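You operate a simulated robot arm through the tools that you are given. There is no shell and no other tool. Be economical: measure what you need, move in short steps, check, and stop when the job is done.

You are at the controls of a simulated two-armed robot. One attempt, no reset.

## Task
Put two of the tubes from the top of the middle window-side table on the left half of the sill under the blue blind. Stack the wooden block marked "leaf" from the right half of the sill under the green blind on top of the wooden block labelled "boat". Pick up the toy house from the top of the front window-side table with one hand, pass it to the other hand and put it on the top of the front wall-side table. Put two of the sponges from the top tray of the trolley on the right half of the sill under the purple blind. Any order will do. Set down upright: tube, toy house.
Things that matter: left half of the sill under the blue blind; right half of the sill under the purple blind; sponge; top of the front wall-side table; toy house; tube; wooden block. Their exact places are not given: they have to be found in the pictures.

It is judged by the outcome, as a careful person would: the job done as asked, and still so three seconds after it is handed in. It fails if anything else is knocked over, pushed out of place, dropped, spilled or broken.

## Robot
Two 6-joint arms with two-finger grippers on one trunk, on a base that drives. Base frame: it is fixed to the floor where the robot stands at the start and does not move with it; the origin is under the middle of the robot, x ahead of it, y to its left, z up. Units: mm, rad, N and s.
The left shoulder is at the start at [61, 143, 875], the right one opposite. With the tool pointing down near the work surface each hand reaches from about 240 to 700 mm from the robot's upright axis, wherever it stands, measured 20 degrees to its own side. Places, roughly: left half of the sill under the blue blind [-1500, 1600, 900]; right half of the sill under the purple blind [-1500, -2100, 900]; sponge (7x4x4 cm) [-1100, -3400, 600]; sponge (8x5x4 cm) [-1000, -3400, 600]; top of the front wall-side table [1400, 1700, 700]; toy house (8x6x9 cm) [600, 1800, 800]; tube [500, -500, 750]; wooden block [-1500, 0, 1000]. Payload 2.45 kg a hand.
Tool frame (each hand has its own): the origin (TCP) lies between the finger pads and is the grasp point; the fingertips stand 26 mm ahead of it; z points along the fingers, y is the line along which they close. Largest opening 96 mm; the body of the gripper starts 69 mm behind the TCP.
Orientation is that of the tool frame in the base frame, as a unit quaternion [w, x, y, z]. With the fingers straight down and closing along the base's y, the tool's x points along the base's -x, its y along +y and its z along -z.

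## Interface
- The arms move only by the tool step_arm. It takes "left_commands", "right_commands" or both (then of equal length, played together; a hand with none holds still); each is a list of rows, each a list of 7 numbers: the shift along the base's x, y, z in mm, then the turn, a rotation vector about the base's x, y, z in rad, then the opening, from 0 (shut) to 1 (fully open). In form: [[x, y, z, ax, ay, az, gripper], ...]. A call has 1 to 20 rows; each row is the pose to reach, as a shift and turn from the pose commanded when the call began. Rows are played at 5 a second. More than 50 mm and 0.15 rad between two rows, or a gripper value outside its range, and nothing of the call is played. Where a pose cannot be reached the arm comes as near as it can. A force on the tool above 40 N (or 10 N above the force at the start of the call, whichever is more), or a blocked arm, ends the call early, and 0.2 s more pass. Each finger halts on what it meets, pressing with about 32 N; the grip force reading is that of the motor and also rises with nothing between the fingers. The clock runs only during rows and for 0.2 s after the last one: add rows that repeat a pose to give the fingers time. It gives the time, the measured TCP pose, the force on the tool (base axes), the opening and the grip force at its end, in the units of the frame above (readings bear some noise), with the torque about the TCP (base axes, N m) and any sound that the robot's microphone picked up, and new pictures: "views" is both (left out), scene, wrist or none (wrist: the cameras of the hands that moved).
- Cameras (640 x 400 px; columns grow to the right, rows downward): "scene" is now at [125.7, -42.9, 1462.9]; the picture's right is [-0.42, -0.91, 0.00], its down [-0.73, 0.33, -0.60] and it looks along [0.54, -0.25, -0.80] (base axes); focal length 258 px, centre (320, 200). "left" rides on the left gripper at [82, -3, -98] in its tool frame; the picture's right is [0.04, 1.00, 0.00], its down [-0.73, 0.03, -0.68] and it looks along [-0.68, 0.03, 0.73] (tool axes); focal length 256 px, centre (320, 200). "right" rides on the right gripper at [82, 3, -98] in its tool frame; the picture's right is [-0.04, 1.00, 0.00], its down [-0.73, -0.03, -0.68] and it looks along [-0.68, -0.03, 0.73] (tool axes); focal length 256 px, centre (320, 200).
- raise_lower(by): slides the trunk up (or, below 0, down) by that many mm; the arms and the scene camera ride with it, the base frame stays. It gives what a move gives, with no picture.
- drive_base(legs): drives the robot by 1 to 6 legs, each [ahead, turn to the left] in mm and rad, along the robot's own axes; the way and the turn of a leg run together, so that a leg with both is an arc; at most 1500 mm and 3.142 rad a leg. The arms and the cameras ride along, it lands a little off, and it stops where it bumps. It gives what a move gives, and a new picture of the scene camera.
- aim_head(pan, tilt): turns the head with the scene camera to pan (to the left, within 1.501 rad either way) and tilt (down, from -0.506 to 1.204), counted from straight ahead of the robot. It gives what a move gives, and a new picture of the scene camera.
- pixel_to_xyz(camera, pixels): for up to 12 pixels [column, row] of the newest picture of that camera ("zoom" is the newest enlarged one), the place [x, y, z] in the base frame of the surface seen there, good to about 3 mm, but the place of the scene camera against the robot may be out by one fixed shift of up to 18 mm in any direction. It takes no simulated time.
- zoom(camera, box): a new picture of the part [left, top, right, bottom] of that camera's present view, enlarged. It takes no simulated time.
- sign_off(): hands the job in; it is judged then, once.

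Work in short steps. Measure before you move; look again where a grasp or a placing could have gone wrong, and mend it. You have 131 turns and 260 pictures in all, those below and enlarged ones among them. Open the grippers and draw the arms clear of the work before you hand the job in, unless the task says otherwise; then end with one line.

The tools are called after "Emit:" as a command line: name --argument value ..., lists and objects as JSON in quotes. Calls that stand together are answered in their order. step_arm: Moves the arms, as the interface text tells. Its arguments: {"type":"object","properties":{"left_commands":{"type":"array"},"right_commands":{"type":"array"},"views":{"type":"string","enum":["both","scene","wrist","none"]}},"required":[]} The other tools are called the same way: raise_lower (by) slides the trunk up or down; drive_base (legs) drives the base; aim_head (pan, tilt) turns the head that bears the scene camera; pixel_to_xyz (camera, pixels) gives the place of the surface under pixels of a picture; zoom (camera, box) takes an enlarged picture of a part of a camera's view; sign_off () hands the job in.

At the start:

```text
time: 0.0
left_tool_pos: [490.6, 12.9, 980.2]
left_tool_rot: [0.0, 0.0, 1.0, 0.0]
left_force: [0.1, 0.0, 0.2]
left_moment: [-0.03, 0.02, -0.01]
left_width: 95.9
left_gripper_force: 0.1
right_tool_pos: [333.3, -355.7, 1037.2]
right_tool_rot: [0.0, 0.0, 1.0, 0.0]
right_force: [0.4, 1.0, 0.8]
right_moment: [0.0, -0.03, 0.01]
right_width: 96.1
right_gripper_force: 0.1
trunk travel left (down, up): [-500.0, 90.0]
robot x, y, heading: [3.5, 0.2, 0.001]
head pan, tilt: [-0.428, 0.93]
```

scene: 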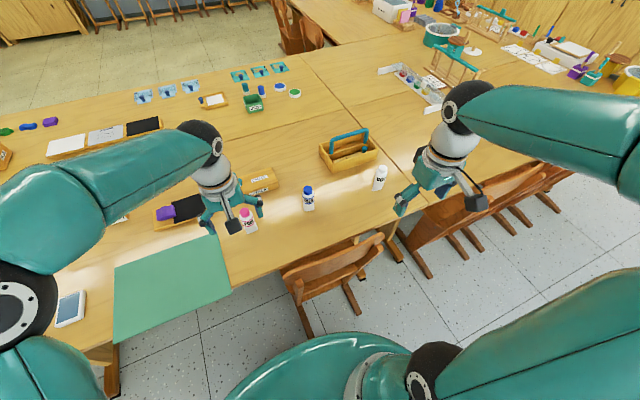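
right: 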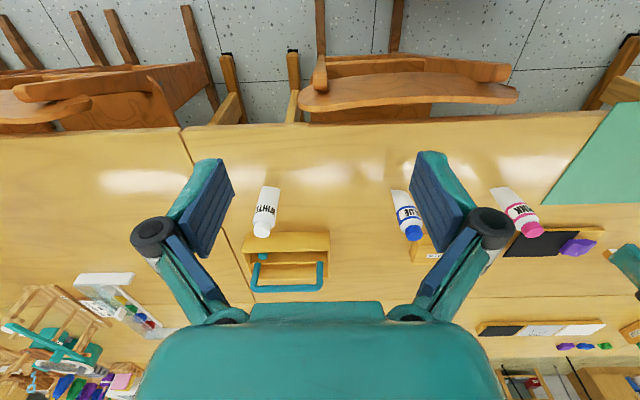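
left: 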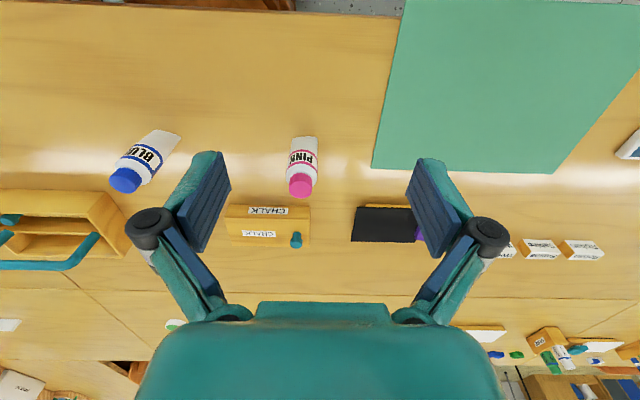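

The scene shows three tubes (PINK at (247,222), BLUE at (308,198), WHITE at (380,178)). I measure those first.

Emit:
pixel_to_xyz --camera "scene" --pixels '[[247, 213], [250, 228], [308, 190], [308, 204], [380, 171], [378, 186], [340, 225], [175, 270], [258, 180]]'

Emit:
pixel_to_xyz --camera "right" --pixels '[[262, 228], [268, 190], [414, 232], [400, 192], [532, 228], [500, 190]]'

Emit:
zoom --camera "scene" --box '[140, 120, 420, 295]'

```text
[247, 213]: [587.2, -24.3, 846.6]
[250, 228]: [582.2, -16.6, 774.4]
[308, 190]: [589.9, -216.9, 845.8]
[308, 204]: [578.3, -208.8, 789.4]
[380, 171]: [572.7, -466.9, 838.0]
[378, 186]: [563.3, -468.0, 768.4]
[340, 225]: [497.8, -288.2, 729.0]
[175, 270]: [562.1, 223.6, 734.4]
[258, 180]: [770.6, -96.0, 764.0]
```

```text
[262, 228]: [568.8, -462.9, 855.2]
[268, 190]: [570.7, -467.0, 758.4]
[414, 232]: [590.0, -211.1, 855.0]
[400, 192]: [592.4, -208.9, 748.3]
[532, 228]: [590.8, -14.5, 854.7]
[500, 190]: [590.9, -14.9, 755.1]
```

```text
2.29 times, centred on (280, 208) of scene
```

zoom: 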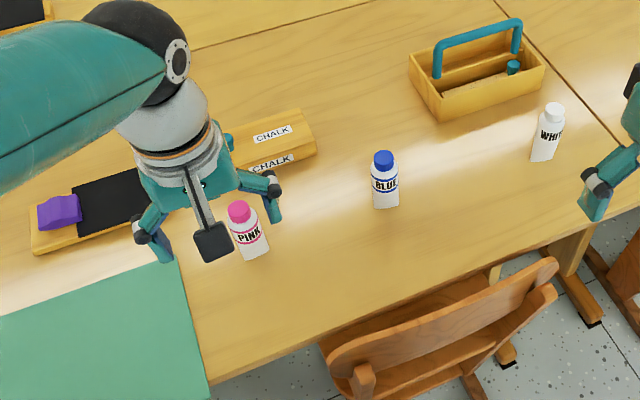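

All three tubes stand about 120 mm tall (table ~735, cap ~855). I move the left hand above PINK and the right hand above BLUE, then check.

Emit:
step_arm --left_commands '[[33, -9, 0, 0, 0, 0, 1], [66, -18, 0, 0, 0, 0, 1], [100, -28, 0, 0, 0, 0, 1], [100, -28, 0, 0, 0, 0, 1], [100, -28, 0, 0, 0, 0, 1], [100, -28, 0, 0, 0, 0, 1], [100, -28, 0, 0, 0, 0, 1], [100, -28, 0, 0, 0, 0, 1]]' --right_commands '[[37, 21, -8, 0, 0, 0, 1], [73, 41, -16, 0, 0, 0, 1], [110, 62, -24, 0, 0, 0, 1], [147, 83, -32, 0, 0, 0, 1], [183, 104, -40, 0, 0, 0, 1], [220, 124, -48, 0, 0, 0, 1], [257, 145, -57, 0, 0, 0, 1], [257, 145, -57, 0, 0, 0, 1]]'

```text
time: 1.8
left_tool_pos: [589.6, -14.2, 981.9]
left_tool_rot: [0.0, 0.0, 1.0, 0.001]
left_force: [-0.5, -0.3, 0.4]
left_moment: [-0.02, -0.02, 0.01]
left_width: 95.9
left_gripper_force: 0.1
right_tool_pos: [590.2, -210.0, 981.3]
right_tool_rot: [0.001, 0.0, 1.0, 0.0]
right_force: [-0.2, 0.0, -0.9]
right_moment: [0.02, -0.02, 0.0]
right_width: 96.1
right_gripper_force: 0.0
trunk travel left (down, up): [-500.0, 90.0]
robot x, y, heading: [1.7, 2.1, 0.0]
head pan, tilt: [-0.428, 0.93]
```

scene: 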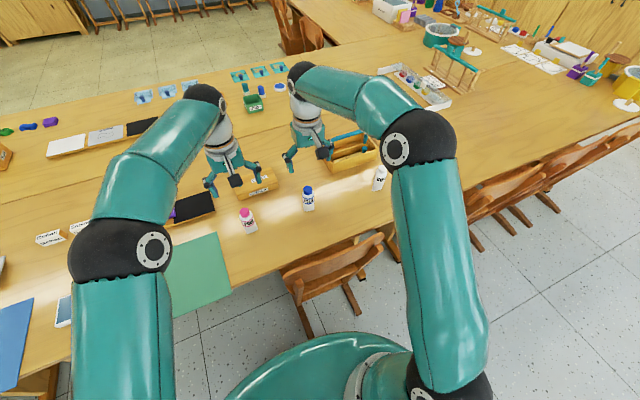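
right: 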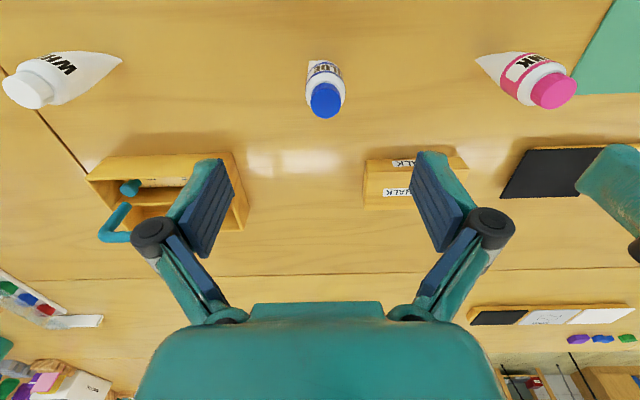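
left: 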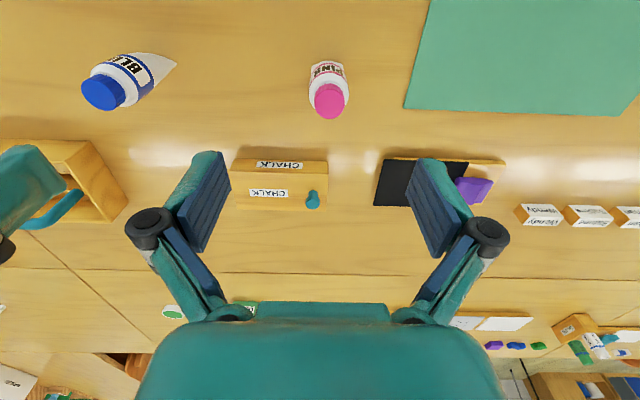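

The caps appear at (326,100) in the right view and (330,100) in the left view. I measure them from here.

Emit:
pixel_to_xyz --camera "right" --pixels '[[326, 100], [312, 102], [340, 98], [326, 116], [324, 86], [322, 70], [310, 60], [338, 62], [120, 192]]'

Emit:
pixel_to_xyz --camera "left" --pixels '[[330, 100], [316, 102], [345, 98], [330, 117], [328, 87], [327, 70], [312, 62], [343, 62]]'

```text
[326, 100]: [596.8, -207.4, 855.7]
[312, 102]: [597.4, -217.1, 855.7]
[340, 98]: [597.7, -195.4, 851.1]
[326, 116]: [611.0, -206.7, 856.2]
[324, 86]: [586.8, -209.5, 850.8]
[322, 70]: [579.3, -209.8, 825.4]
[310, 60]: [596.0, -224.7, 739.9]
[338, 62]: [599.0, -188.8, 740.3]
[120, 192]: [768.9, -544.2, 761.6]
```

```text
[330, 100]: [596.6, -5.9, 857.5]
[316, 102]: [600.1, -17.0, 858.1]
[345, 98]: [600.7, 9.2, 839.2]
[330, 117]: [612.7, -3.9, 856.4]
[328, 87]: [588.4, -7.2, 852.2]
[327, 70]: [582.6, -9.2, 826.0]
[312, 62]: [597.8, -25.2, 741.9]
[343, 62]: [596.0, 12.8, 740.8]
```

Cap centres are about (600,-207) and (600,-6). I lower both hands to z≈805 and close.

Emit:
step_arm --left_commands '[[10, 8, 0, 0, 0, 0, 1], [10, 8, -45, 0, 0, 0, 1], [10, 8, -90, 0, 0, 0, 1], [10, 8, -135, 0, 0, 0, 1], [10, 8, -176, 0, 0, 0, 1], [10, 8, -176, 0, 0, 0, 1], [10, 8, -176, 0, 0, 0, 0.3], [10, 8, -176, 0, 0, 0, 0], [10, 8, -176, 0, 0, 0, 0], [10, 8, -176, 0, 0, 0, 0]]' --right_commands '[[10, 3, 0, 0, 0, 0, 1], [10, 3, -45, 0, 0, 0, 1], [10, 3, -90, 0, 0, 0, 1], [10, 3, -135, 0, 0, 0, 1], [10, 3, -176, 0, 0, 0, 1], [10, 3, -176, 0, 0, 0, 1], [10, 3, -176, 0, 0, 0, 0.3], [10, 3, -176, 0, 0, 0, 0], [10, 3, -176, 0, 0, 0, 0], [10, 3, -176, 0, 0, 0, 0]]'

```text
time: 4.0
left_tool_pos: [602.4, -8.5, 804.1]
left_tool_rot: [-0.001, -0.001, 1.0, 0.0]
left_force: [0.0, 0.1, 0.1]
left_moment: [0.02, 0.03, 0.0]
left_width: 37.0
left_gripper_force: 31.9
right_tool_pos: [598.3, -208.1, 803.1]
right_tool_rot: [-0.001, 0.0, 1.0, -0.001]
right_force: [-0.2, -0.3, 0.0]
right_moment: [0.02, 0.01, -0.02]
right_width: 36.3
right_gripper_force: 32.5
trunk travel left (down, up): [-500.0, 90.0]
robot x, y, heading: [4.5, -0.9, 0.002]
head pan, tilt: [-0.428, 0.93]
```

scene: 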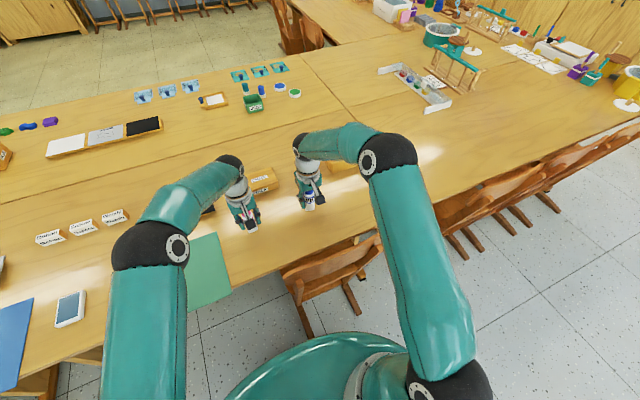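
right: 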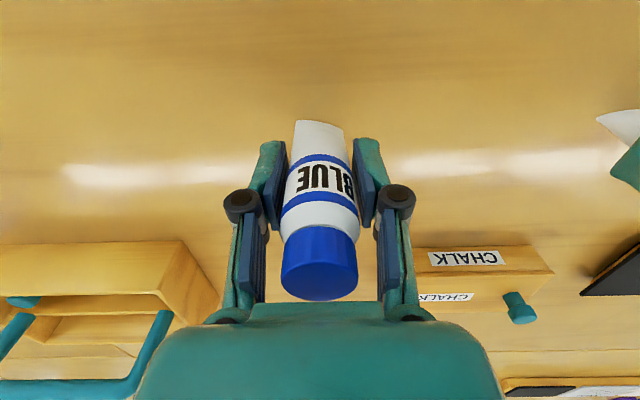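
left: 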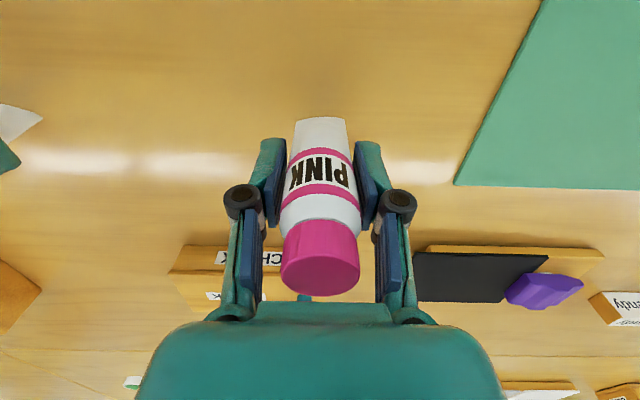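

Both tubes are held (widths 37 and 36). I lift and draw back, then raise the trunk.

Emit:
step_arm --left_commands '[[0, 0, 45, 0, 0, 0, 0], [0, 0, 90, 0, 0, 0, 0], [0, 0, 135, 0, 0, 0, 0], [0, 0, 177, 0, 0, 0, 0], [-45, 15, 190, 0, 0, 0, 0], [-90, 30, 200, 0, 0, 0, 0], [-135, 45, 210, 0, 0, 0, 0], [-180, 60, 220, 0, 0, 0, 0], [-220, 75, 230, 0, 0, 0, 0], [-220, 110, 230, 0, 0, 0, 0]]' --right_commands '[[0, 0, 45, 0, 0, 0, 0], [0, 0, 90, 0, 0, 0, 0], [0, 0, 135, 0, 0, 0, 0], [0, 0, 177, 0, 0, 0, 0], [-45, 0, 190, 0, 0, 0, 0], [-90, 0, 200, 0, 0, 0, 0], [-135, 0, 210, 0, 0, 0, 0], [-180, 0, 220, 0, 0, 0, 0], [-220, 0, 230, 0, 0, 0, 0], [-220, 0, 230, 0, 0, 0, 0]]' --views "none"

Emit:
raise_lower --by 90

Emit:
aim_head --pan 1.5 --tilt 0.5

Emit:
aim_head --pan -1.5 --tilt 0.5

```text
time: 6.2
left_tool_pos: [381.6, 103.8, 1033.5]
left_tool_rot: [0.0, 0.001, 1.0, 0.0]
left_force: [0.8, 0.2, -1.7]
left_moment: [-0.03, 0.02, 0.01]
left_width: 37.0
left_gripper_force: 32.0
right_tool_pos: [381.9, -207.2, 1033.1]
right_tool_rot: [-0.001, 0.0, 1.0, 0.0]
right_force: [0.1, -0.1, -1.9]
right_moment: [0.0, 0.02, 0.03]
right_width: 36.4
right_gripper_force: 32.5
trunk travel left (down, up): [-500.0, 90.0]
robot x, y, heading: [-4.5, 0.7, -0.002]
head pan, tilt: [-0.428, 0.93]
```

```text
time: 7.5
left_tool_pos: [381.2, 103.3, 1123.9]
left_tool_rot: [0.001, 0.0, 1.0, 0.0]
left_force: [-1.2, 0.8, -1.3]
left_moment: [0.0, 0.03, -0.02]
left_width: 36.9
left_gripper_force: 31.4
right_tool_pos: [381.1, -208.7, 1123.5]
right_tool_rot: [0.0, 0.0, 1.0, 0.0]
right_force: [0.6, -0.1, -2.2]
right_moment: [0.02, 0.01, -0.01]
right_width: 36.5
right_gripper_force: 31.5
trunk travel left (down, up): [-590.0, 0.0]
robot x, y, heading: [-0.5, -3.6, -0.0]
head pan, tilt: [-0.428, 0.93]
```

```text
time: 9.3
left_tool_pos: [381.4, 103.1, 1125.0]
left_tool_rot: [0.001, 0.0, 1.0, 0.0]
left_force: [0.5, 0.1, -1.0]
left_moment: [0.02, -0.01, 0.01]
left_width: 37.1
left_gripper_force: 32.1
right_tool_pos: [381.0, -208.9, 1123.7]
right_tool_rot: [0.001, -0.001, 1.0, 0.0]
right_force: [-0.3, -1.1, -1.3]
right_moment: [0.02, -0.02, 0.01]
right_width: 36.7
right_gripper_force: 32.3
trunk travel left (down, up): [-590.0, 0.0]
robot x, y, heading: [0.6, 2.6, 0.004]
head pan, tilt: [1.499, 0.499]
```

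scene: 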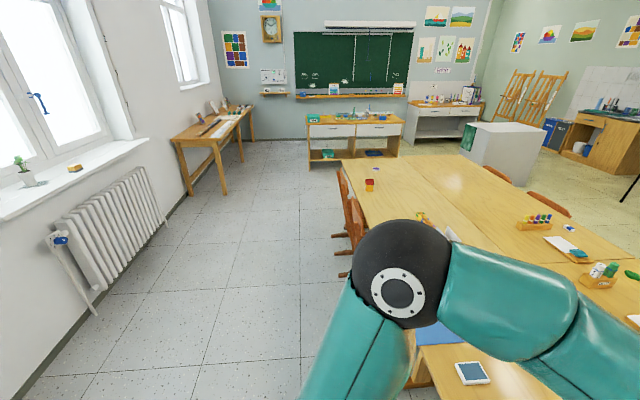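

```text
time: 11.9
left_tool_pos: [381.5, 103.6, 1124.4]
left_tool_rot: [-0.001, 0.0, 1.0, 0.0]
left_force: [-0.3, 0.3, -1.6]
left_moment: [0.0, -0.02, -0.01]
left_width: 37.1
left_gripper_force: 31.7
right_tool_pos: [381.4, -208.1, 1123.9]
right_tool_rot: [0.0, -0.001, 1.0, 0.0]
right_force: [-1.0, -0.1, -1.2]
right_moment: [0.0, 0.0, -0.01]
right_width: 36.1
right_gripper_force: 32.1
trunk travel left (down, up): [-590.0, 0.0]
robot x, y, heading: [-2.6, -1.1, 0.001]
head pan, tilt: [-1.499, 0.499]
```

scene: 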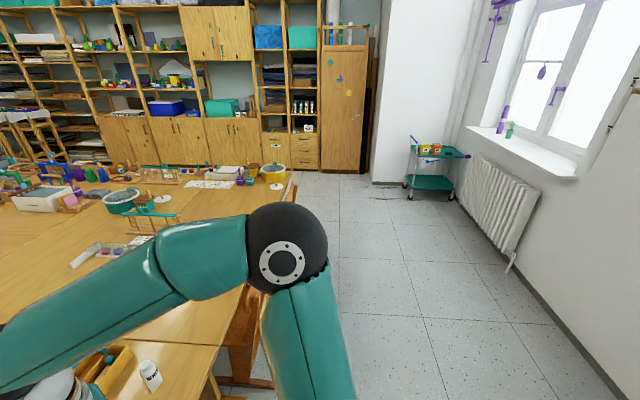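

The aisle is clear both ways. I measure the sill seen in the current right-side view (purple).

Emit:
pixel_to_xyz --camera "scene" --pixels '[[480, 128], [575, 175], [540, 155], [508, 130], [500, 235], [440, 150], [440, 190], [430, 150], [405, 185], [467, 155], [512, 268], [423, 148]]'

Emit:
zoom --camera "scene" --box '[380, 90, 600, 228]'

Emit:
drive_base --legs '[[0, 1.571]]'

Emit:
aim_head --pan 0.6 --tilt 0.4

```text
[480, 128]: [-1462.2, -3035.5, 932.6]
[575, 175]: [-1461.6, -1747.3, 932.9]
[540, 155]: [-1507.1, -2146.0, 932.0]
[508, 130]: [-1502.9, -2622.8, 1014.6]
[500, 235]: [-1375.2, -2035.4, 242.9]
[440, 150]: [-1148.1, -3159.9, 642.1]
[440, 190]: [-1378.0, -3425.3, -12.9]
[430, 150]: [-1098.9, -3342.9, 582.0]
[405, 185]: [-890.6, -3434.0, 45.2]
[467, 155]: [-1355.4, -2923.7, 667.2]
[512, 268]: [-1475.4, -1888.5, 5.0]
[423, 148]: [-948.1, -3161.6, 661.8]
```

```text
2.90 times, centred on (490, 159) of scene
```

zoom: 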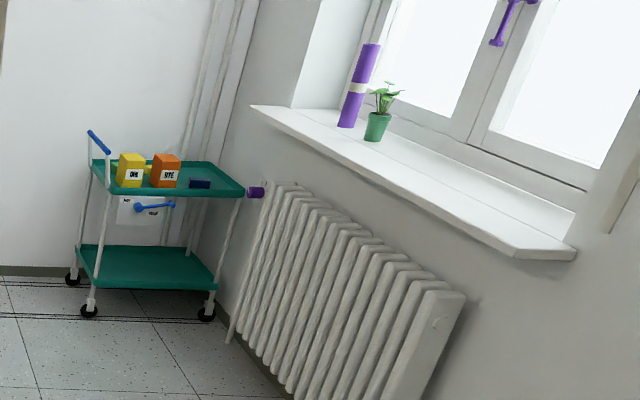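

```text
time: 14.0
left_tool_pos: [312.6, 239.4, 1124.2]
left_tool_rot: [0.001, -0.193, 0.981, -0.002]
left_force: [-0.5, 0.4, -1.2]
left_moment: [-0.04, -0.04, -0.01]
left_width: 37.2
left_gripper_force: 32.0
right_tool_pos: [429.5, -49.5, 1124.6]
right_tool_rot: [0.0, -0.193, 0.981, -0.001]
right_force: [-1.1, 0.3, -2.1]
right_moment: [-0.03, 0.0, 0.02]
right_width: 36.4
right_gripper_force: 31.7
trunk travel left (down, up): [-590.0, 0.0]
robot x, y, heading: [1.6, -16.4, 0.381]
head pan, tilt: [-1.499, 0.499]
stopped in leg 1: the robot was blocked; the commanded pose is now the measured one
```

scene: 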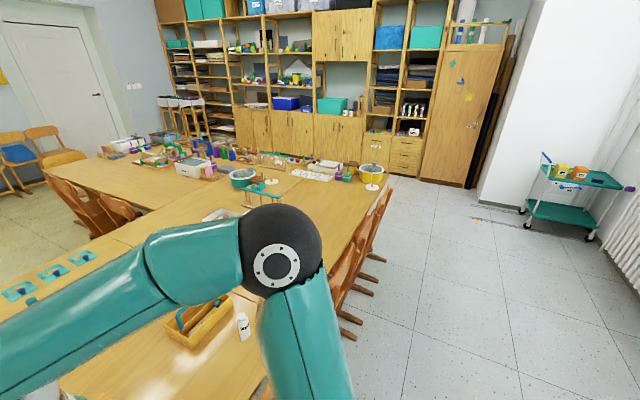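

```text
time: 16.0
left_tool_pos: [313.8, 239.0, 1124.9]
left_tool_rot: [0.0, -0.193, 0.981, -0.001]
left_force: [-0.2, 0.1, -1.9]
left_moment: [-0.01, -0.02, -0.01]
left_width: 37.1
left_gripper_force: 32.0
right_tool_pos: [431.5, -51.6, 1123.9]
right_tool_rot: [0.0, -0.194, 0.981, 0.0]
right_force: [0.7, 0.7, -1.5]
right_moment: [-0.01, -0.05, -0.02]
right_width: 36.4
right_gripper_force: 32.0
trunk travel left (down, up): [-590.0, 0.0]
robot x, y, heading: [4.5, -11.0, 0.387]
head pan, tilt: [0.6, 0.4]
```

scene: 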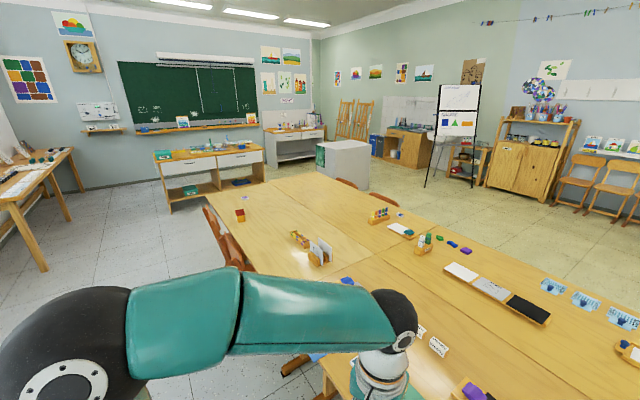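

The turn was blocked at 0.38 rad, probably by the chair. I look down at the base before moving any further.

Emit:
aim_head --pan 0.3 --tilt 1.2

Emit:
aim_head --pan -0.9 --tilt 1.2

```text
time: 17.1
left_tool_pos: [312.8, 238.7, 1124.6]
left_tool_rot: [-0.001, -0.192, 0.981, 0.0]
left_force: [-0.4, 0.6, -2.3]
left_moment: [0.0, 0.03, -0.02]
left_width: 37.0
left_gripper_force: 32.4
right_tool_pos: [431.0, -49.9, 1124.6]
right_tool_rot: [0.0, -0.193, 0.981, 0.0]
right_force: [0.1, -0.2, -1.5]
right_moment: [0.04, -0.02, 0.02]
right_width: 36.4
right_gripper_force: 32.2
trunk travel left (down, up): [-590.0, 0.0]
robot x, y, heading: [3.4, -17.2, 0.385]
head pan, tilt: [0.3, 1.201]
```

scene: 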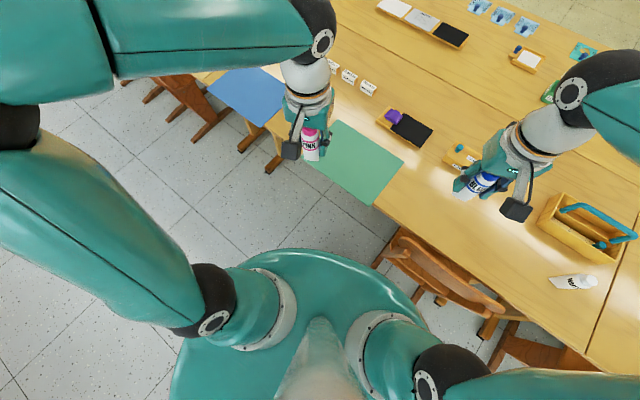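

```text
time: 18.5
left_tool_pos: [313.9, 238.2, 1125.3]
left_tool_rot: [-0.001, -0.192, 0.981, 0.0]
left_force: [0.0, 0.7, -1.2]
left_moment: [-0.02, -0.03, 0.01]
left_width: 37.0
left_gripper_force: 31.8
right_tool_pos: [432.0, -50.5, 1124.7]
right_tool_rot: [0.0, -0.192, 0.981, -0.001]
right_force: [-0.6, 0.5, -1.0]
right_moment: [-0.01, -0.04, 0.02]
right_width: 36.4
right_gripper_force: 32.0
trunk travel left (down, up): [-590.0, 0.0]
robot x, y, heading: [2.4, -15.6, 0.38]
head pan, tilt: [-0.901, 1.201]
```

scene: 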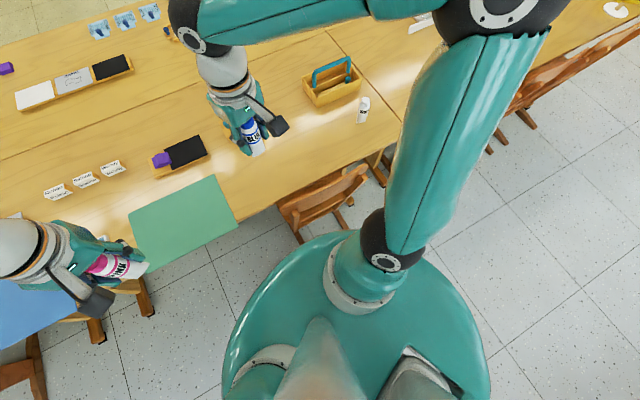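

The base's front-right edge touches the chair; the chair still looks in place. I unwind the turn, back straight away, then turn in open floor.

Emit:
drive_base --legs '[[0, -0.38], [-550, 0]]'

Emit:
drive_base --legs '[[0, 1.571]]'

Emit:
aim_head --pan 0.8 --tilt 0.4

```text
time: 22.9
left_tool_pos: [-158.7, 102.2, 1125.8]
left_tool_rot: [0.001, -0.003, 1.0, 0.0]
left_force: [-0.5, -0.2, -1.4]
left_moment: [-0.02, -0.01, -0.03]
left_width: 37.1
left_gripper_force: 32.3
right_tool_pos: [-156.0, -208.9, 1124.2]
right_tool_rot: [0.0, -0.003, 1.0, 0.001]
right_force: [-0.5, 0.8, -1.8]
right_moment: [-0.03, -0.02, -0.01]
right_width: 36.3
right_gripper_force: 31.3
trunk travel left (down, up): [-590.0, 0.0]
robot x, y, heading: [-539.6, -18.7, 0.008]
head pan, tilt: [-0.901, 1.201]
```

scene: 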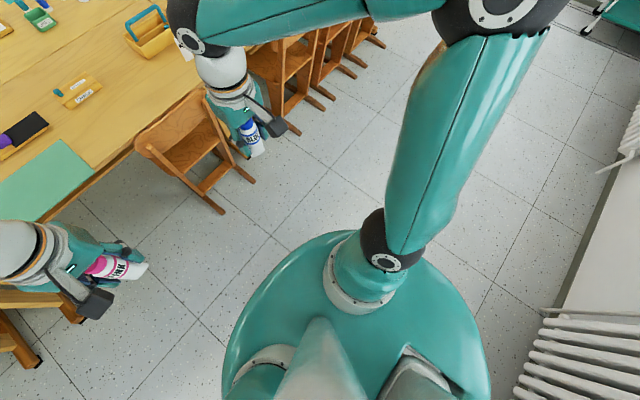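

```text
time: 27.1
left_tool_pos: [-609.3, 384.3, 1126.0]
left_tool_rot: [0.0, -0.661, 0.751, -0.002]
left_force: [-1.0, 0.6, -1.8]
left_moment: [0.03, -0.08, 0.02]
left_width: 37.2
left_gripper_force: 31.8
right_tool_pos: [-299.6, 344.2, 1125.7]
right_tool_rot: [0.0, -0.661, 0.75, -0.001]
right_force: [-0.6, 1.2, -1.6]
right_moment: [-0.02, -0.07, -0.01]
right_width: 36.7
right_gripper_force: 32.0
trunk travel left (down, up): [-590.0, 0.0]
robot x, y, heading: [-487.3, -19.0, 1.465]
head pan, tilt: [-0.901, 1.201]
stopped in leg 1: the robot was blocked; the commanded pose is now the measured one
```

scene: 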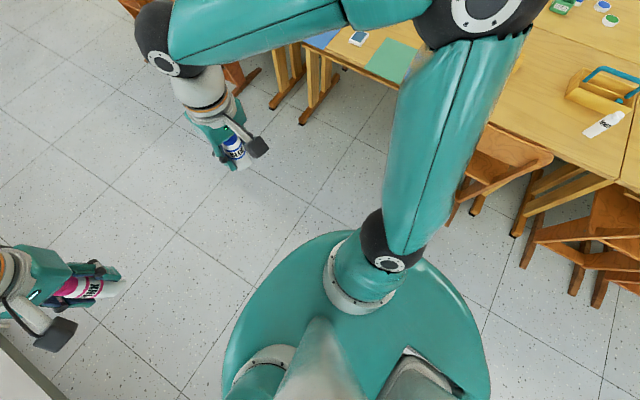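

```text
time: 28.8
left_tool_pos: [-605.9, 381.8, 1126.7]
left_tool_rot: [-0.001, -0.66, 0.752, -0.001]
left_force: [-0.8, -0.2, -1.1]
left_moment: [0.0, 0.01, 0.01]
left_width: 37.4
left_gripper_force: 32.4
right_tool_pos: [-294.5, 344.5, 1126.8]
right_tool_rot: [0.0, -0.661, 0.751, 0.0]
right_force: [0.1, 0.2, -1.1]
right_moment: [0.02, -0.01, -0.02]
right_width: 36.3
right_gripper_force: 31.9
trunk travel left (down, up): [-590.0, 0.0]
robot x, y, heading: [-488.5, -21.3, 1.461]
head pan, tilt: [0.799, 0.4]
```

scene: 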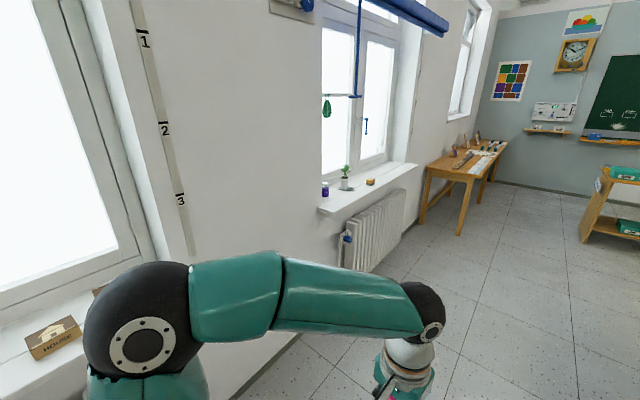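

The turn stopped at 1.465, with the base nudged +50 mm in x. I look down at both sides to find what it met.

Emit:
aim_head --pan 1.4 --tilt 1.1

Emit:
aim_head --pan -1.4 --tilt 1.1

```text
time: 29.9
left_tool_pos: [-605.1, 381.5, 1125.8]
left_tool_rot: [-0.001, -0.66, 0.751, -0.001]
left_force: [0.4, -0.2, -0.6]
left_moment: [0.01, -0.02, 0.05]
left_width: 36.9
left_gripper_force: 31.4
right_tool_pos: [-295.2, 344.0, 1125.2]
right_tool_rot: [0.0, -0.66, 0.751, 0.0]
right_force: [0.3, -0.3, -1.7]
right_moment: [-0.03, 0.04, 0.01]
right_width: 36.7
right_gripper_force: 32.5
trunk travel left (down, up): [-590.0, 0.0]
robot x, y, heading: [-491.6, -19.3, 1.461]
head pan, tilt: [1.4, 1.1]
```

scene: 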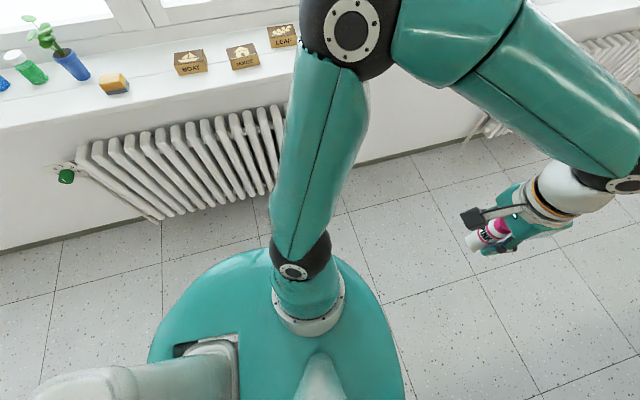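

```text
time: 32.3
left_tool_pos: [-603.8, 381.6, 1126.6]
left_tool_rot: [-0.001, -0.66, 0.751, 0.0]
left_force: [0.0, 0.5, -1.3]
left_moment: [0.02, -0.01, 0.01]
left_width: 37.2
left_gripper_force: 32.0
right_tool_pos: [-295.9, 343.0, 1124.6]
right_tool_rot: [0.001, -0.66, 0.751, 0.0]
right_force: [-0.5, -0.5, -1.5]
right_moment: [0.02, -0.03, 0.02]
right_width: 36.6
right_gripper_force: 31.9
trunk travel left (down, up): [-590.0, 0.0]
robot x, y, heading: [-486.9, -19.7, 1.461]
head pan, tilt: [-1.4, 1.1]
```

scene: 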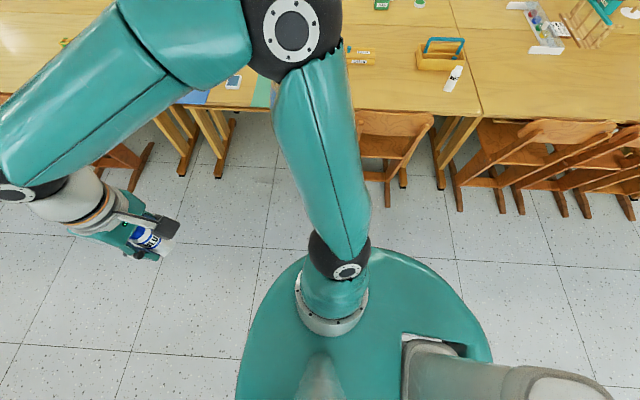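

I measure the right elbow and base edge here; the left side mirrors it.

Emit:
pixel_to_xyz --camera "scene" --pixels '[[290, 35], [320, 150], [345, 255], [360, 240], [440, 262], [488, 355], [240, 390], [365, 115], [480, 120], [620, 128], [225, 30], [410, 150]]'

```text
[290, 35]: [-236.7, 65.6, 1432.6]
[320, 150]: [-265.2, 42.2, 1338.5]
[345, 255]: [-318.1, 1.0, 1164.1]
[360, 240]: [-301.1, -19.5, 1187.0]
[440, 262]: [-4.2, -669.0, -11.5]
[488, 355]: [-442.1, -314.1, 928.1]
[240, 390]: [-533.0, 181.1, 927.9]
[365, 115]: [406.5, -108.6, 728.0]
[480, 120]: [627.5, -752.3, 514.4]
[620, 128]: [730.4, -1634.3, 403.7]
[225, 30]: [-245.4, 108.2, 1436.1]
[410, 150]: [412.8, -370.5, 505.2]
```

Nothing visible touches the base; the elbows are well clear. I try the small remaining turn to see whether it is still blocked.

Emit:
drive_base --legs '[[0, 0.1]]'

```text
time: 33.3
left_tool_pos: [-645.3, 368.6, 1126.0]
left_tool_rot: [0.0, -0.697, 0.717, 0.0]
left_force: [0.4, -1.1, -2.6]
left_moment: [0.04, 0.0, -0.01]
left_width: 36.9
left_gripper_force: 32.1
right_tool_pos: [-332.7, 358.8, 1126.4]
right_tool_rot: [-0.001, -0.697, 0.717, 0.001]
right_force: [0.5, -0.3, -0.7]
right_moment: [0.01, 0.02, -0.01]
right_width: 36.7
right_gripper_force: 32.0
trunk travel left (down, up): [-590.0, 0.0]
robot x, y, heading: [-481.2, -18.8, 1.569]
head pan, tilt: [-1.4, 1.1]
```

scene: 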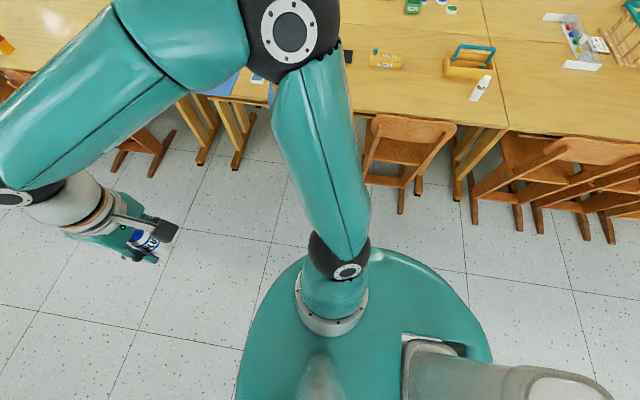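

The turn completed. Now I drive along the aisle to about y=1600 and look at the blue-blind sill.

Emit:
drive_base --legs '[[1000, 0], [600, 0]]'

Emit:
aim_head --pan 1.4 --tilt 0.6

```text
time: 41.6
left_tool_pos: [-640.8, 1968.0, 1125.8]
left_tool_rot: [-0.001, -0.701, 0.713, 0.0]
left_force: [0.8, -0.2, -1.8]
left_moment: [0.0, -0.02, -0.01]
left_width: 36.6
left_gripper_force: 31.9
right_tool_pos: [-328.5, 1961.4, 1125.4]
right_tool_rot: [0.0, -0.701, 0.713, 0.0]
right_force: [-0.6, -0.3, -1.7]
right_moment: [-0.01, -0.03, 0.01]
right_width: 36.3
right_gripper_force: 32.6
trunk travel left (down, up): [-590.0, 0.0]
robot x, y, heading: [-473.0, 1577.9, 1.572]
head pan, tilt: [-1.4, 1.1]
```

scene: 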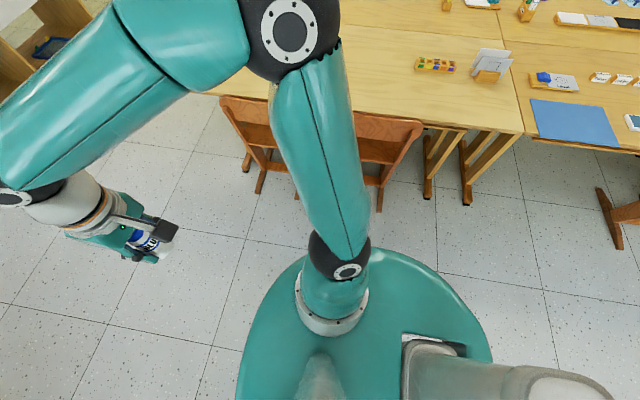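

```text
time: 44.0
left_tool_pos: [-639.6, 1967.6, 1127.5]
left_tool_rot: [-0.001, -0.701, 0.713, -0.001]
left_force: [0.1, -0.1, -1.1]
left_moment: [0.02, -0.02, -0.04]
left_width: 37.0
left_gripper_force: 31.5
right_tool_pos: [-328.8, 1961.8, 1127.8]
right_tool_rot: [0.0, -0.701, 0.713, 0.001]
right_force: [-1.5, 0.7, -1.7]
right_moment: [0.03, 0.03, 0.0]
right_width: 36.4
right_gripper_force: 32.7
trunk travel left (down, up): [-590.0, 0.0]
robot x, y, heading: [-476.1, 1583.4, 1.572]
head pan, tilt: [1.4, 0.6]
```

scene: 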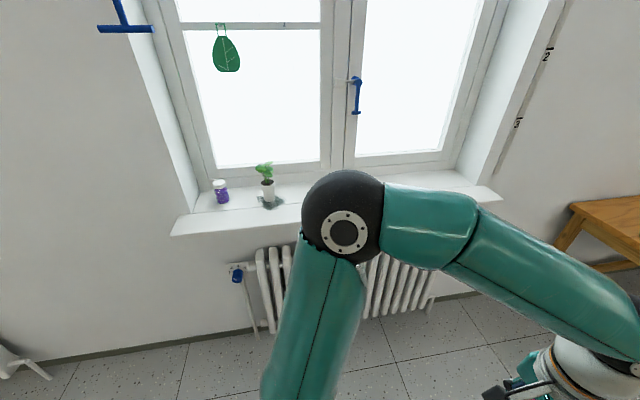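

The sill: left end ~(172,230), right end ~(500,195), purple jar (221,192), plant (268,190), blind handle (125,28). I measure them.

Emit:
pixel_to_xyz --camera "scene" --pixels '[[174, 232], [197, 208], [499, 196], [221, 200], [221, 183], [270, 202], [265, 172], [293, 185], [290, 215], [125, 28], [240, 205], [275, 222]]'

Emit:
zoom --camera "scene" --box '[80, 0, 400, 250]'

```text
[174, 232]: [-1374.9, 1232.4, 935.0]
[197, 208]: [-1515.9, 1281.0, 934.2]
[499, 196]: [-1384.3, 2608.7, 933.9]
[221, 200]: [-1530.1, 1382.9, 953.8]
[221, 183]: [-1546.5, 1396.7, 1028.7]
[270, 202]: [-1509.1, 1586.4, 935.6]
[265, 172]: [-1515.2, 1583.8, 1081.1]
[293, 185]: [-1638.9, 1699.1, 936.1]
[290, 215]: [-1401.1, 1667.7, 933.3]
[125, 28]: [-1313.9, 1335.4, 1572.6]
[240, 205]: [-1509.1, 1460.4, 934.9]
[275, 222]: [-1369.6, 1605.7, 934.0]
```

```text
1.60 times, centred on (240, 125) of scene
```

zoom: 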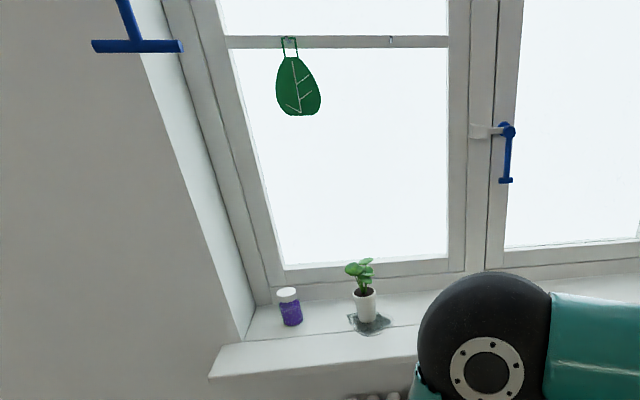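

Sill top is z≈934, x -1370 to -1650, y 1232–2609 (centre ~1920); the free part of the left half is y≈1660–1900. I go to y≈1755, turn to face the window and approach.

Emit:
drive_base --legs '[[172, 0], [0, 1.571]]'

Emit:
aim_head --pan 0.0 --tilt 0.8

```text
time: 49.2
left_tool_pos: [-888.0, 1643.3, 1128.3]
left_tool_rot: [-0.002, 0.996, -0.085, 0.001]
left_force: [-1.5, -0.7, -2.2]
left_moment: [0.07, -0.02, 0.01]
left_width: 36.8
left_gripper_force: 31.2
right_tool_pos: [-835.1, 1952.3, 1128.3]
right_tool_rot: [-0.002, 0.997, -0.083, 0.0]
right_force: [-0.1, -1.1, -1.8]
right_moment: [0.11, -0.03, 0.05]
right_width: 36.4
right_gripper_force: 32.4
trunk travel left (down, up): [-590.0, 0.0]
robot x, y, heading: [-471.0, 1801.1, 3.024]
head pan, tilt: [1.4, 0.6]
stopped in leg 2: the robot was blocked; the commanded pose is now the measured one
```

scene: 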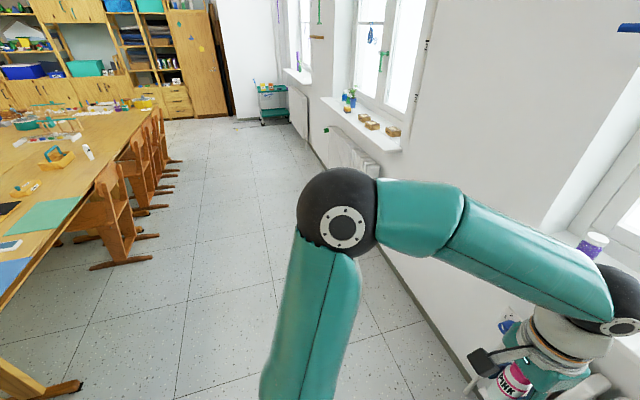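

```text
time: 50.7
left_tool_pos: [-887.5, 1647.5, 1128.0]
left_tool_rot: [0.0, 0.996, -0.086, 0.001]
left_force: [-1.2, -0.7, -1.5]
left_moment: [0.0, 0.04, -0.03]
left_width: 37.3
left_gripper_force: 32.3
right_tool_pos: [-834.7, 1954.5, 1128.1]
right_tool_rot: [0.0, 0.996, -0.084, 0.0]
right_force: [-0.2, -0.3, -2.6]
right_moment: [-0.01, -0.01, 0.01]
right_width: 36.5
right_gripper_force: 31.7
trunk travel left (down, up): [-590.0, 0.0]
robot x, y, heading: [-473.8, 1800.2, 3.024]
head pan, tilt: [0.0, 0.799]
```

scene: 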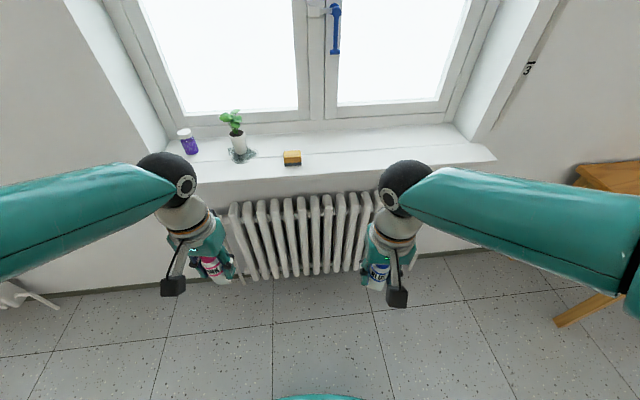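

A yellow block/sponge sits on the sill at (291,158). I finish the turn, then measure it.

Emit:
drive_base --legs '[[0, 0.115]]'

Emit:
pixel_to_xyz --camera "scene" --pixels '[[320, 165]]'

```text
time: 51.7
left_tool_pos: [-864.7, 1596.9, 1127.6]
left_tool_rot: [0.0, 1.0, -0.024, 0.001]
left_force: [-0.6, 0.4, -2.3]
left_moment: [-0.02, -0.01, 0.02]
left_width: 37.0
left_gripper_force: 32.4
right_tool_pos: [-850.0, 1910.1, 1127.7]
right_tool_rot: [0.0, 1.0, -0.023, 0.0]
right_force: [0.5, -0.1, -1.4]
right_moment: [-0.01, 0.0, -0.02]
right_width: 36.6
right_gripper_force: 31.6
trunk travel left (down, up): [-590.0, 0.0]
robot x, y, heading: [-472.8, 1806.2, -3.147]
head pan, tilt: [0.0, 0.799]
```

scene: 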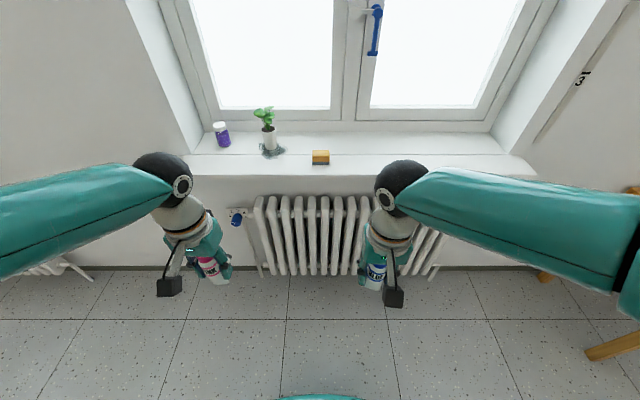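

```text
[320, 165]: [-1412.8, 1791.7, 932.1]
```

I check the sill edge for straightness against the frame, and measure the objects again.

Emit:
pixel_to_xyz --camera "scene" --pixels '[[200, 177], [350, 175], [500, 173], [320, 155], [313, 165], [328, 165], [283, 150], [268, 140], [222, 145], [212, 268], [374, 275], [532, 175]]'

Emit:
zoom --camera "scene" --box '[160, 80, 480, 320]'

```text
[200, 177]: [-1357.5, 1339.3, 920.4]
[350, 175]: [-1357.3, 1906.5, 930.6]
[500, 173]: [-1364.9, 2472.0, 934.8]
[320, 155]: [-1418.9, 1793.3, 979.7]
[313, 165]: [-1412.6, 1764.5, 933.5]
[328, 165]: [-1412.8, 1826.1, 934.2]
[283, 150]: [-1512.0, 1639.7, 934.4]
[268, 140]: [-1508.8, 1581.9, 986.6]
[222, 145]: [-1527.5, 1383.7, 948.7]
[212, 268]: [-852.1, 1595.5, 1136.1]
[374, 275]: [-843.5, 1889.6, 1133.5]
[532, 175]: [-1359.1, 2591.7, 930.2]
```

```text
1.67 times, centred on (320, 200) of scene
```

zoom: 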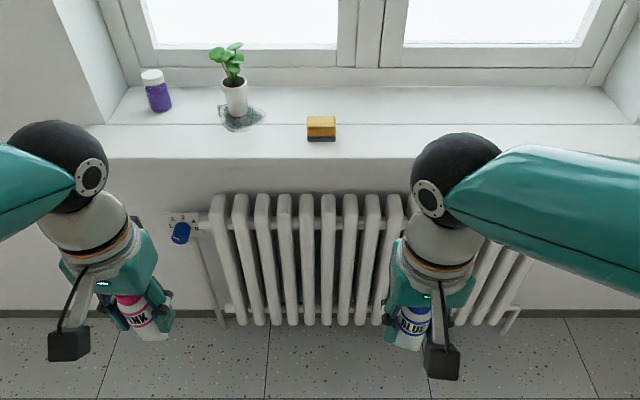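

The sill edge reads straight, and tool poses match the picture. Free spots: y≈1500 (between jar and plant, at the front) and y≈1705 (between the plant's saucer and the sponge). I drive 420 mm closer.

Emit:
drive_base --legs '[[420, 0]]'

```text
time: 54.3
left_tool_pos: [-1277.2, 1597.0, 1128.4]
left_tool_rot: [0.0, 1.0, -0.023, 0.001]
left_force: [-0.5, 0.0, -2.1]
left_moment: [0.0, -0.02, 0.0]
left_width: 36.7
left_gripper_force: 31.5
right_tool_pos: [-1265.5, 1908.8, 1127.1]
right_tool_rot: [-0.001, 1.0, -0.023, 0.0]
right_force: [-1.1, -0.3, -1.1]
right_moment: [-0.02, 0.0, 0.02]
right_width: 36.5
right_gripper_force: 32.0
trunk travel left (down, up): [-590.0, 0.0]
robot x, y, heading: [-885.0, 1806.6, -3.136]
head pan, tilt: [0.0, 0.799]
```

scene: 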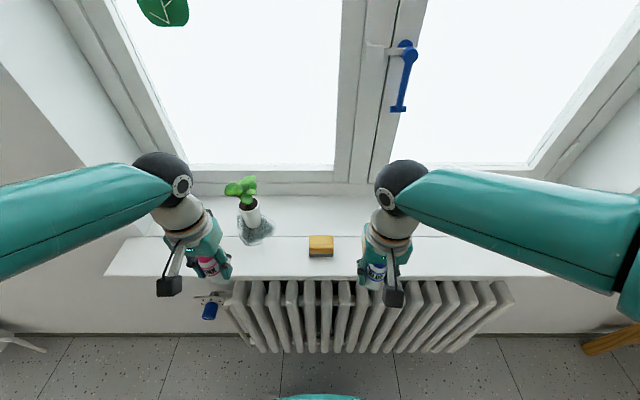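

I move both hands above their spots at the current height.

Emit:
step_arm --left_commands '[[-20, -40, 0, 0, 0, 0, 0], [-50, -75, 0, 0, 0, 0, 0], [-95, -97, 0, 0, 0, 0, 0], [-120, -97, 0, 0, 0, 0, 0], [-148, -97, 0, 0, 0, 0, 0], [-148, -97, 0, 0, 0, 0, 0], [-148, -97, 0, 0, 0, 0, 0]]' --right_commands '[[-27, -34, 0, 0, 0, 0, 0], [-53, -68, 0, 0, 0, 0, 0], [-80, -102, 0, 0, 0, 0, 0], [-107, -136, 0, 0, 0, 0, 0], [-133, -170, 0, 0, 0, 0, 0], [-160, -204, 0, 0, 0, 0, 0], [-160, -204, 0, 0, 0, 0, 0]]'

```text
time: 55.9
left_tool_pos: [-1425.9, 1501.4, 1130.0]
left_tool_rot: [0.0, 1.0, -0.025, 0.001]
left_force: [0.7, 0.4, -1.0]
left_moment: [0.01, 0.02, 0.01]
left_width: 36.9
left_gripper_force: 32.1
right_tool_pos: [-1424.3, 1709.5, 1130.6]
right_tool_rot: [-0.001, 1.0, -0.024, 0.0]
right_force: [-0.1, 0.0, -0.9]
right_moment: [-0.02, 0.02, -0.01]
right_width: 36.5
right_gripper_force: 32.3
trunk travel left (down, up): [-590.0, 0.0]
robot x, y, heading: [-883.9, 1803.2, -3.138]
head pan, tilt: [0.0, 0.799]
```

scene: 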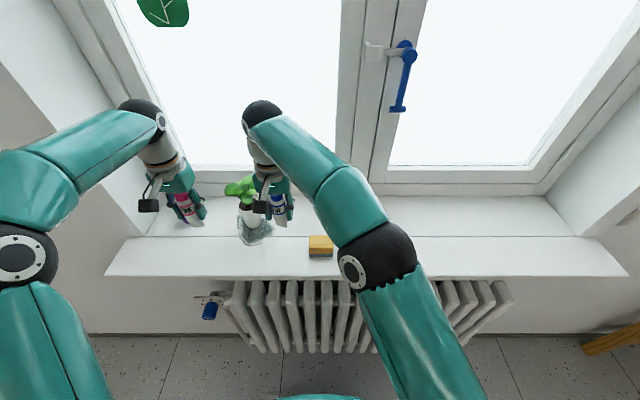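
right: 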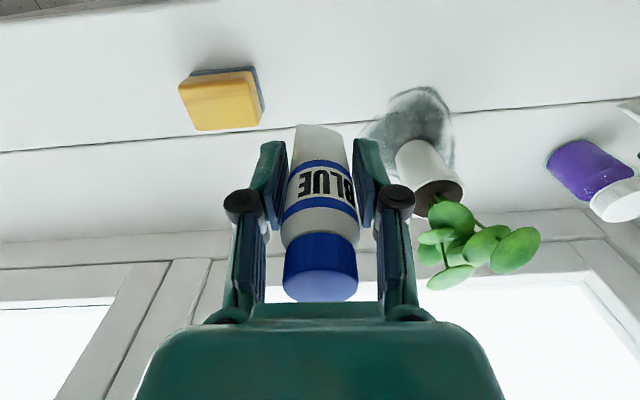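
left: 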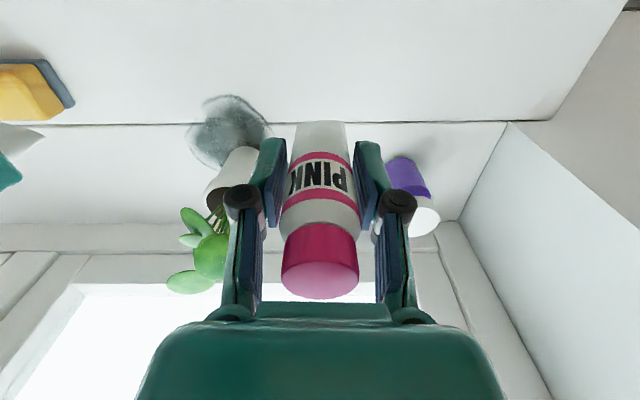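

Both tubes hang over clear sill. I measure the sill height, the seam line and the plant from the wrist cameras.

Emit:
pixel_to_xyz --camera "left" --pixels '[[420, 122], [420, 80], [420, 140], [260, 125], [240, 165], [400, 165], [70, 105]]'

Emit:
pixel_to_xyz --camera "right" --pixels '[[250, 134], [370, 80], [400, 150], [260, 100], [300, 60], [370, 125], [440, 235]]'

```text
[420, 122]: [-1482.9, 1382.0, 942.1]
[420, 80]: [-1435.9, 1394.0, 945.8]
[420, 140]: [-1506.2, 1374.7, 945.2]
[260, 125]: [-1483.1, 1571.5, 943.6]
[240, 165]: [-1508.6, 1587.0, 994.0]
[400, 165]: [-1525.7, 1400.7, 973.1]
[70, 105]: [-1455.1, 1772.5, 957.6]
```

```text
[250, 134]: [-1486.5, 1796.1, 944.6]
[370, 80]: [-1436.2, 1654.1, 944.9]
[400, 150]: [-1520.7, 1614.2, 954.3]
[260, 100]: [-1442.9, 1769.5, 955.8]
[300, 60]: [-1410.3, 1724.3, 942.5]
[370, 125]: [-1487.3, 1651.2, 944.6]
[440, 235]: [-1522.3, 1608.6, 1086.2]
```

By the wrist cameras the sill is z≈944.5; the tube bottoms are ~64 mm below the TCP. I lower to ~1011 first.

Emit:
step_arm --left_commands '[[0, 0, -45, 0, 0, 0, 0], [0, 0, -90, 0, 0, 0, 0], [0, 0, -110, 0, 0, 0, 0], [0, 0, -119, 0, 0, 0, 0], [0, 0, -119, 0, 0, 0, 0]]' --right_commands '[[0, 0, -45, 0, 0, 0, 0], [0, 0, -90, 0, 0, 0, 0], [0, 0, -110, 0, 0, 0, 0], [0, 0, -119, 0, 0, 0, 0], [0, 0, -119, 0, 0, 0, 0]]'

```text
time: 57.1
left_tool_pos: [-1423.9, 1501.0, 1008.9]
left_tool_rot: [0.0, 1.0, -0.024, 0.001]
left_force: [-0.1, -0.6, -1.5]
left_moment: [-0.03, 0.01, 0.0]
left_width: 37.0
left_gripper_force: 32.4
right_tool_pos: [-1425.9, 1705.3, 1009.7]
right_tool_rot: [0.001, 1.0, -0.024, 0.0]
right_force: [0.1, -0.2, -1.5]
right_moment: [0.01, 0.0, 0.02]
right_width: 36.5
right_gripper_force: 32.1
trunk travel left (down, up): [-590.0, 0.0]
robot x, y, heading: [-884.9, 1802.8, -3.145]
head pan, tilt: [0.0, 0.799]
```

scene: 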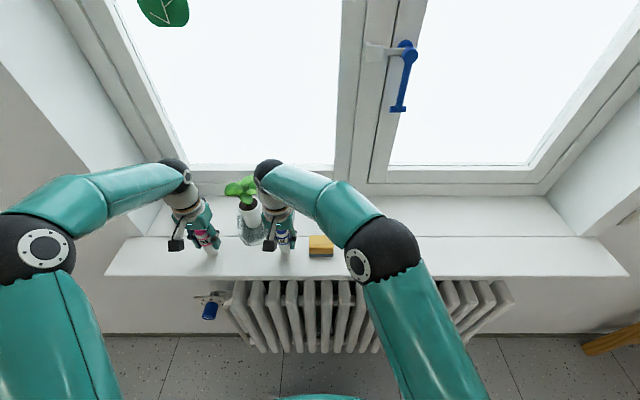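
right: 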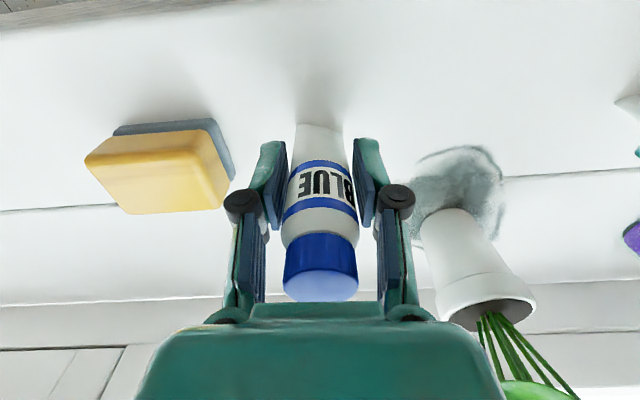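
left: 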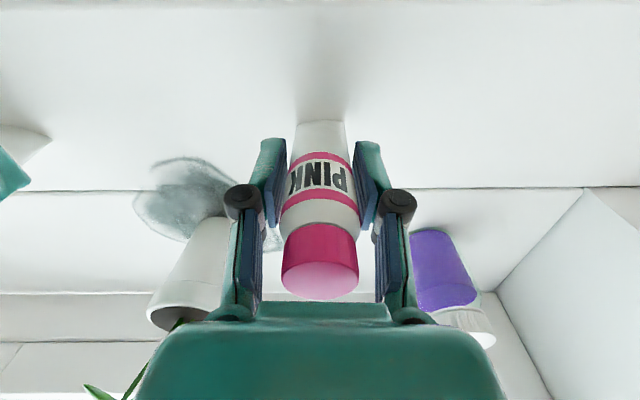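

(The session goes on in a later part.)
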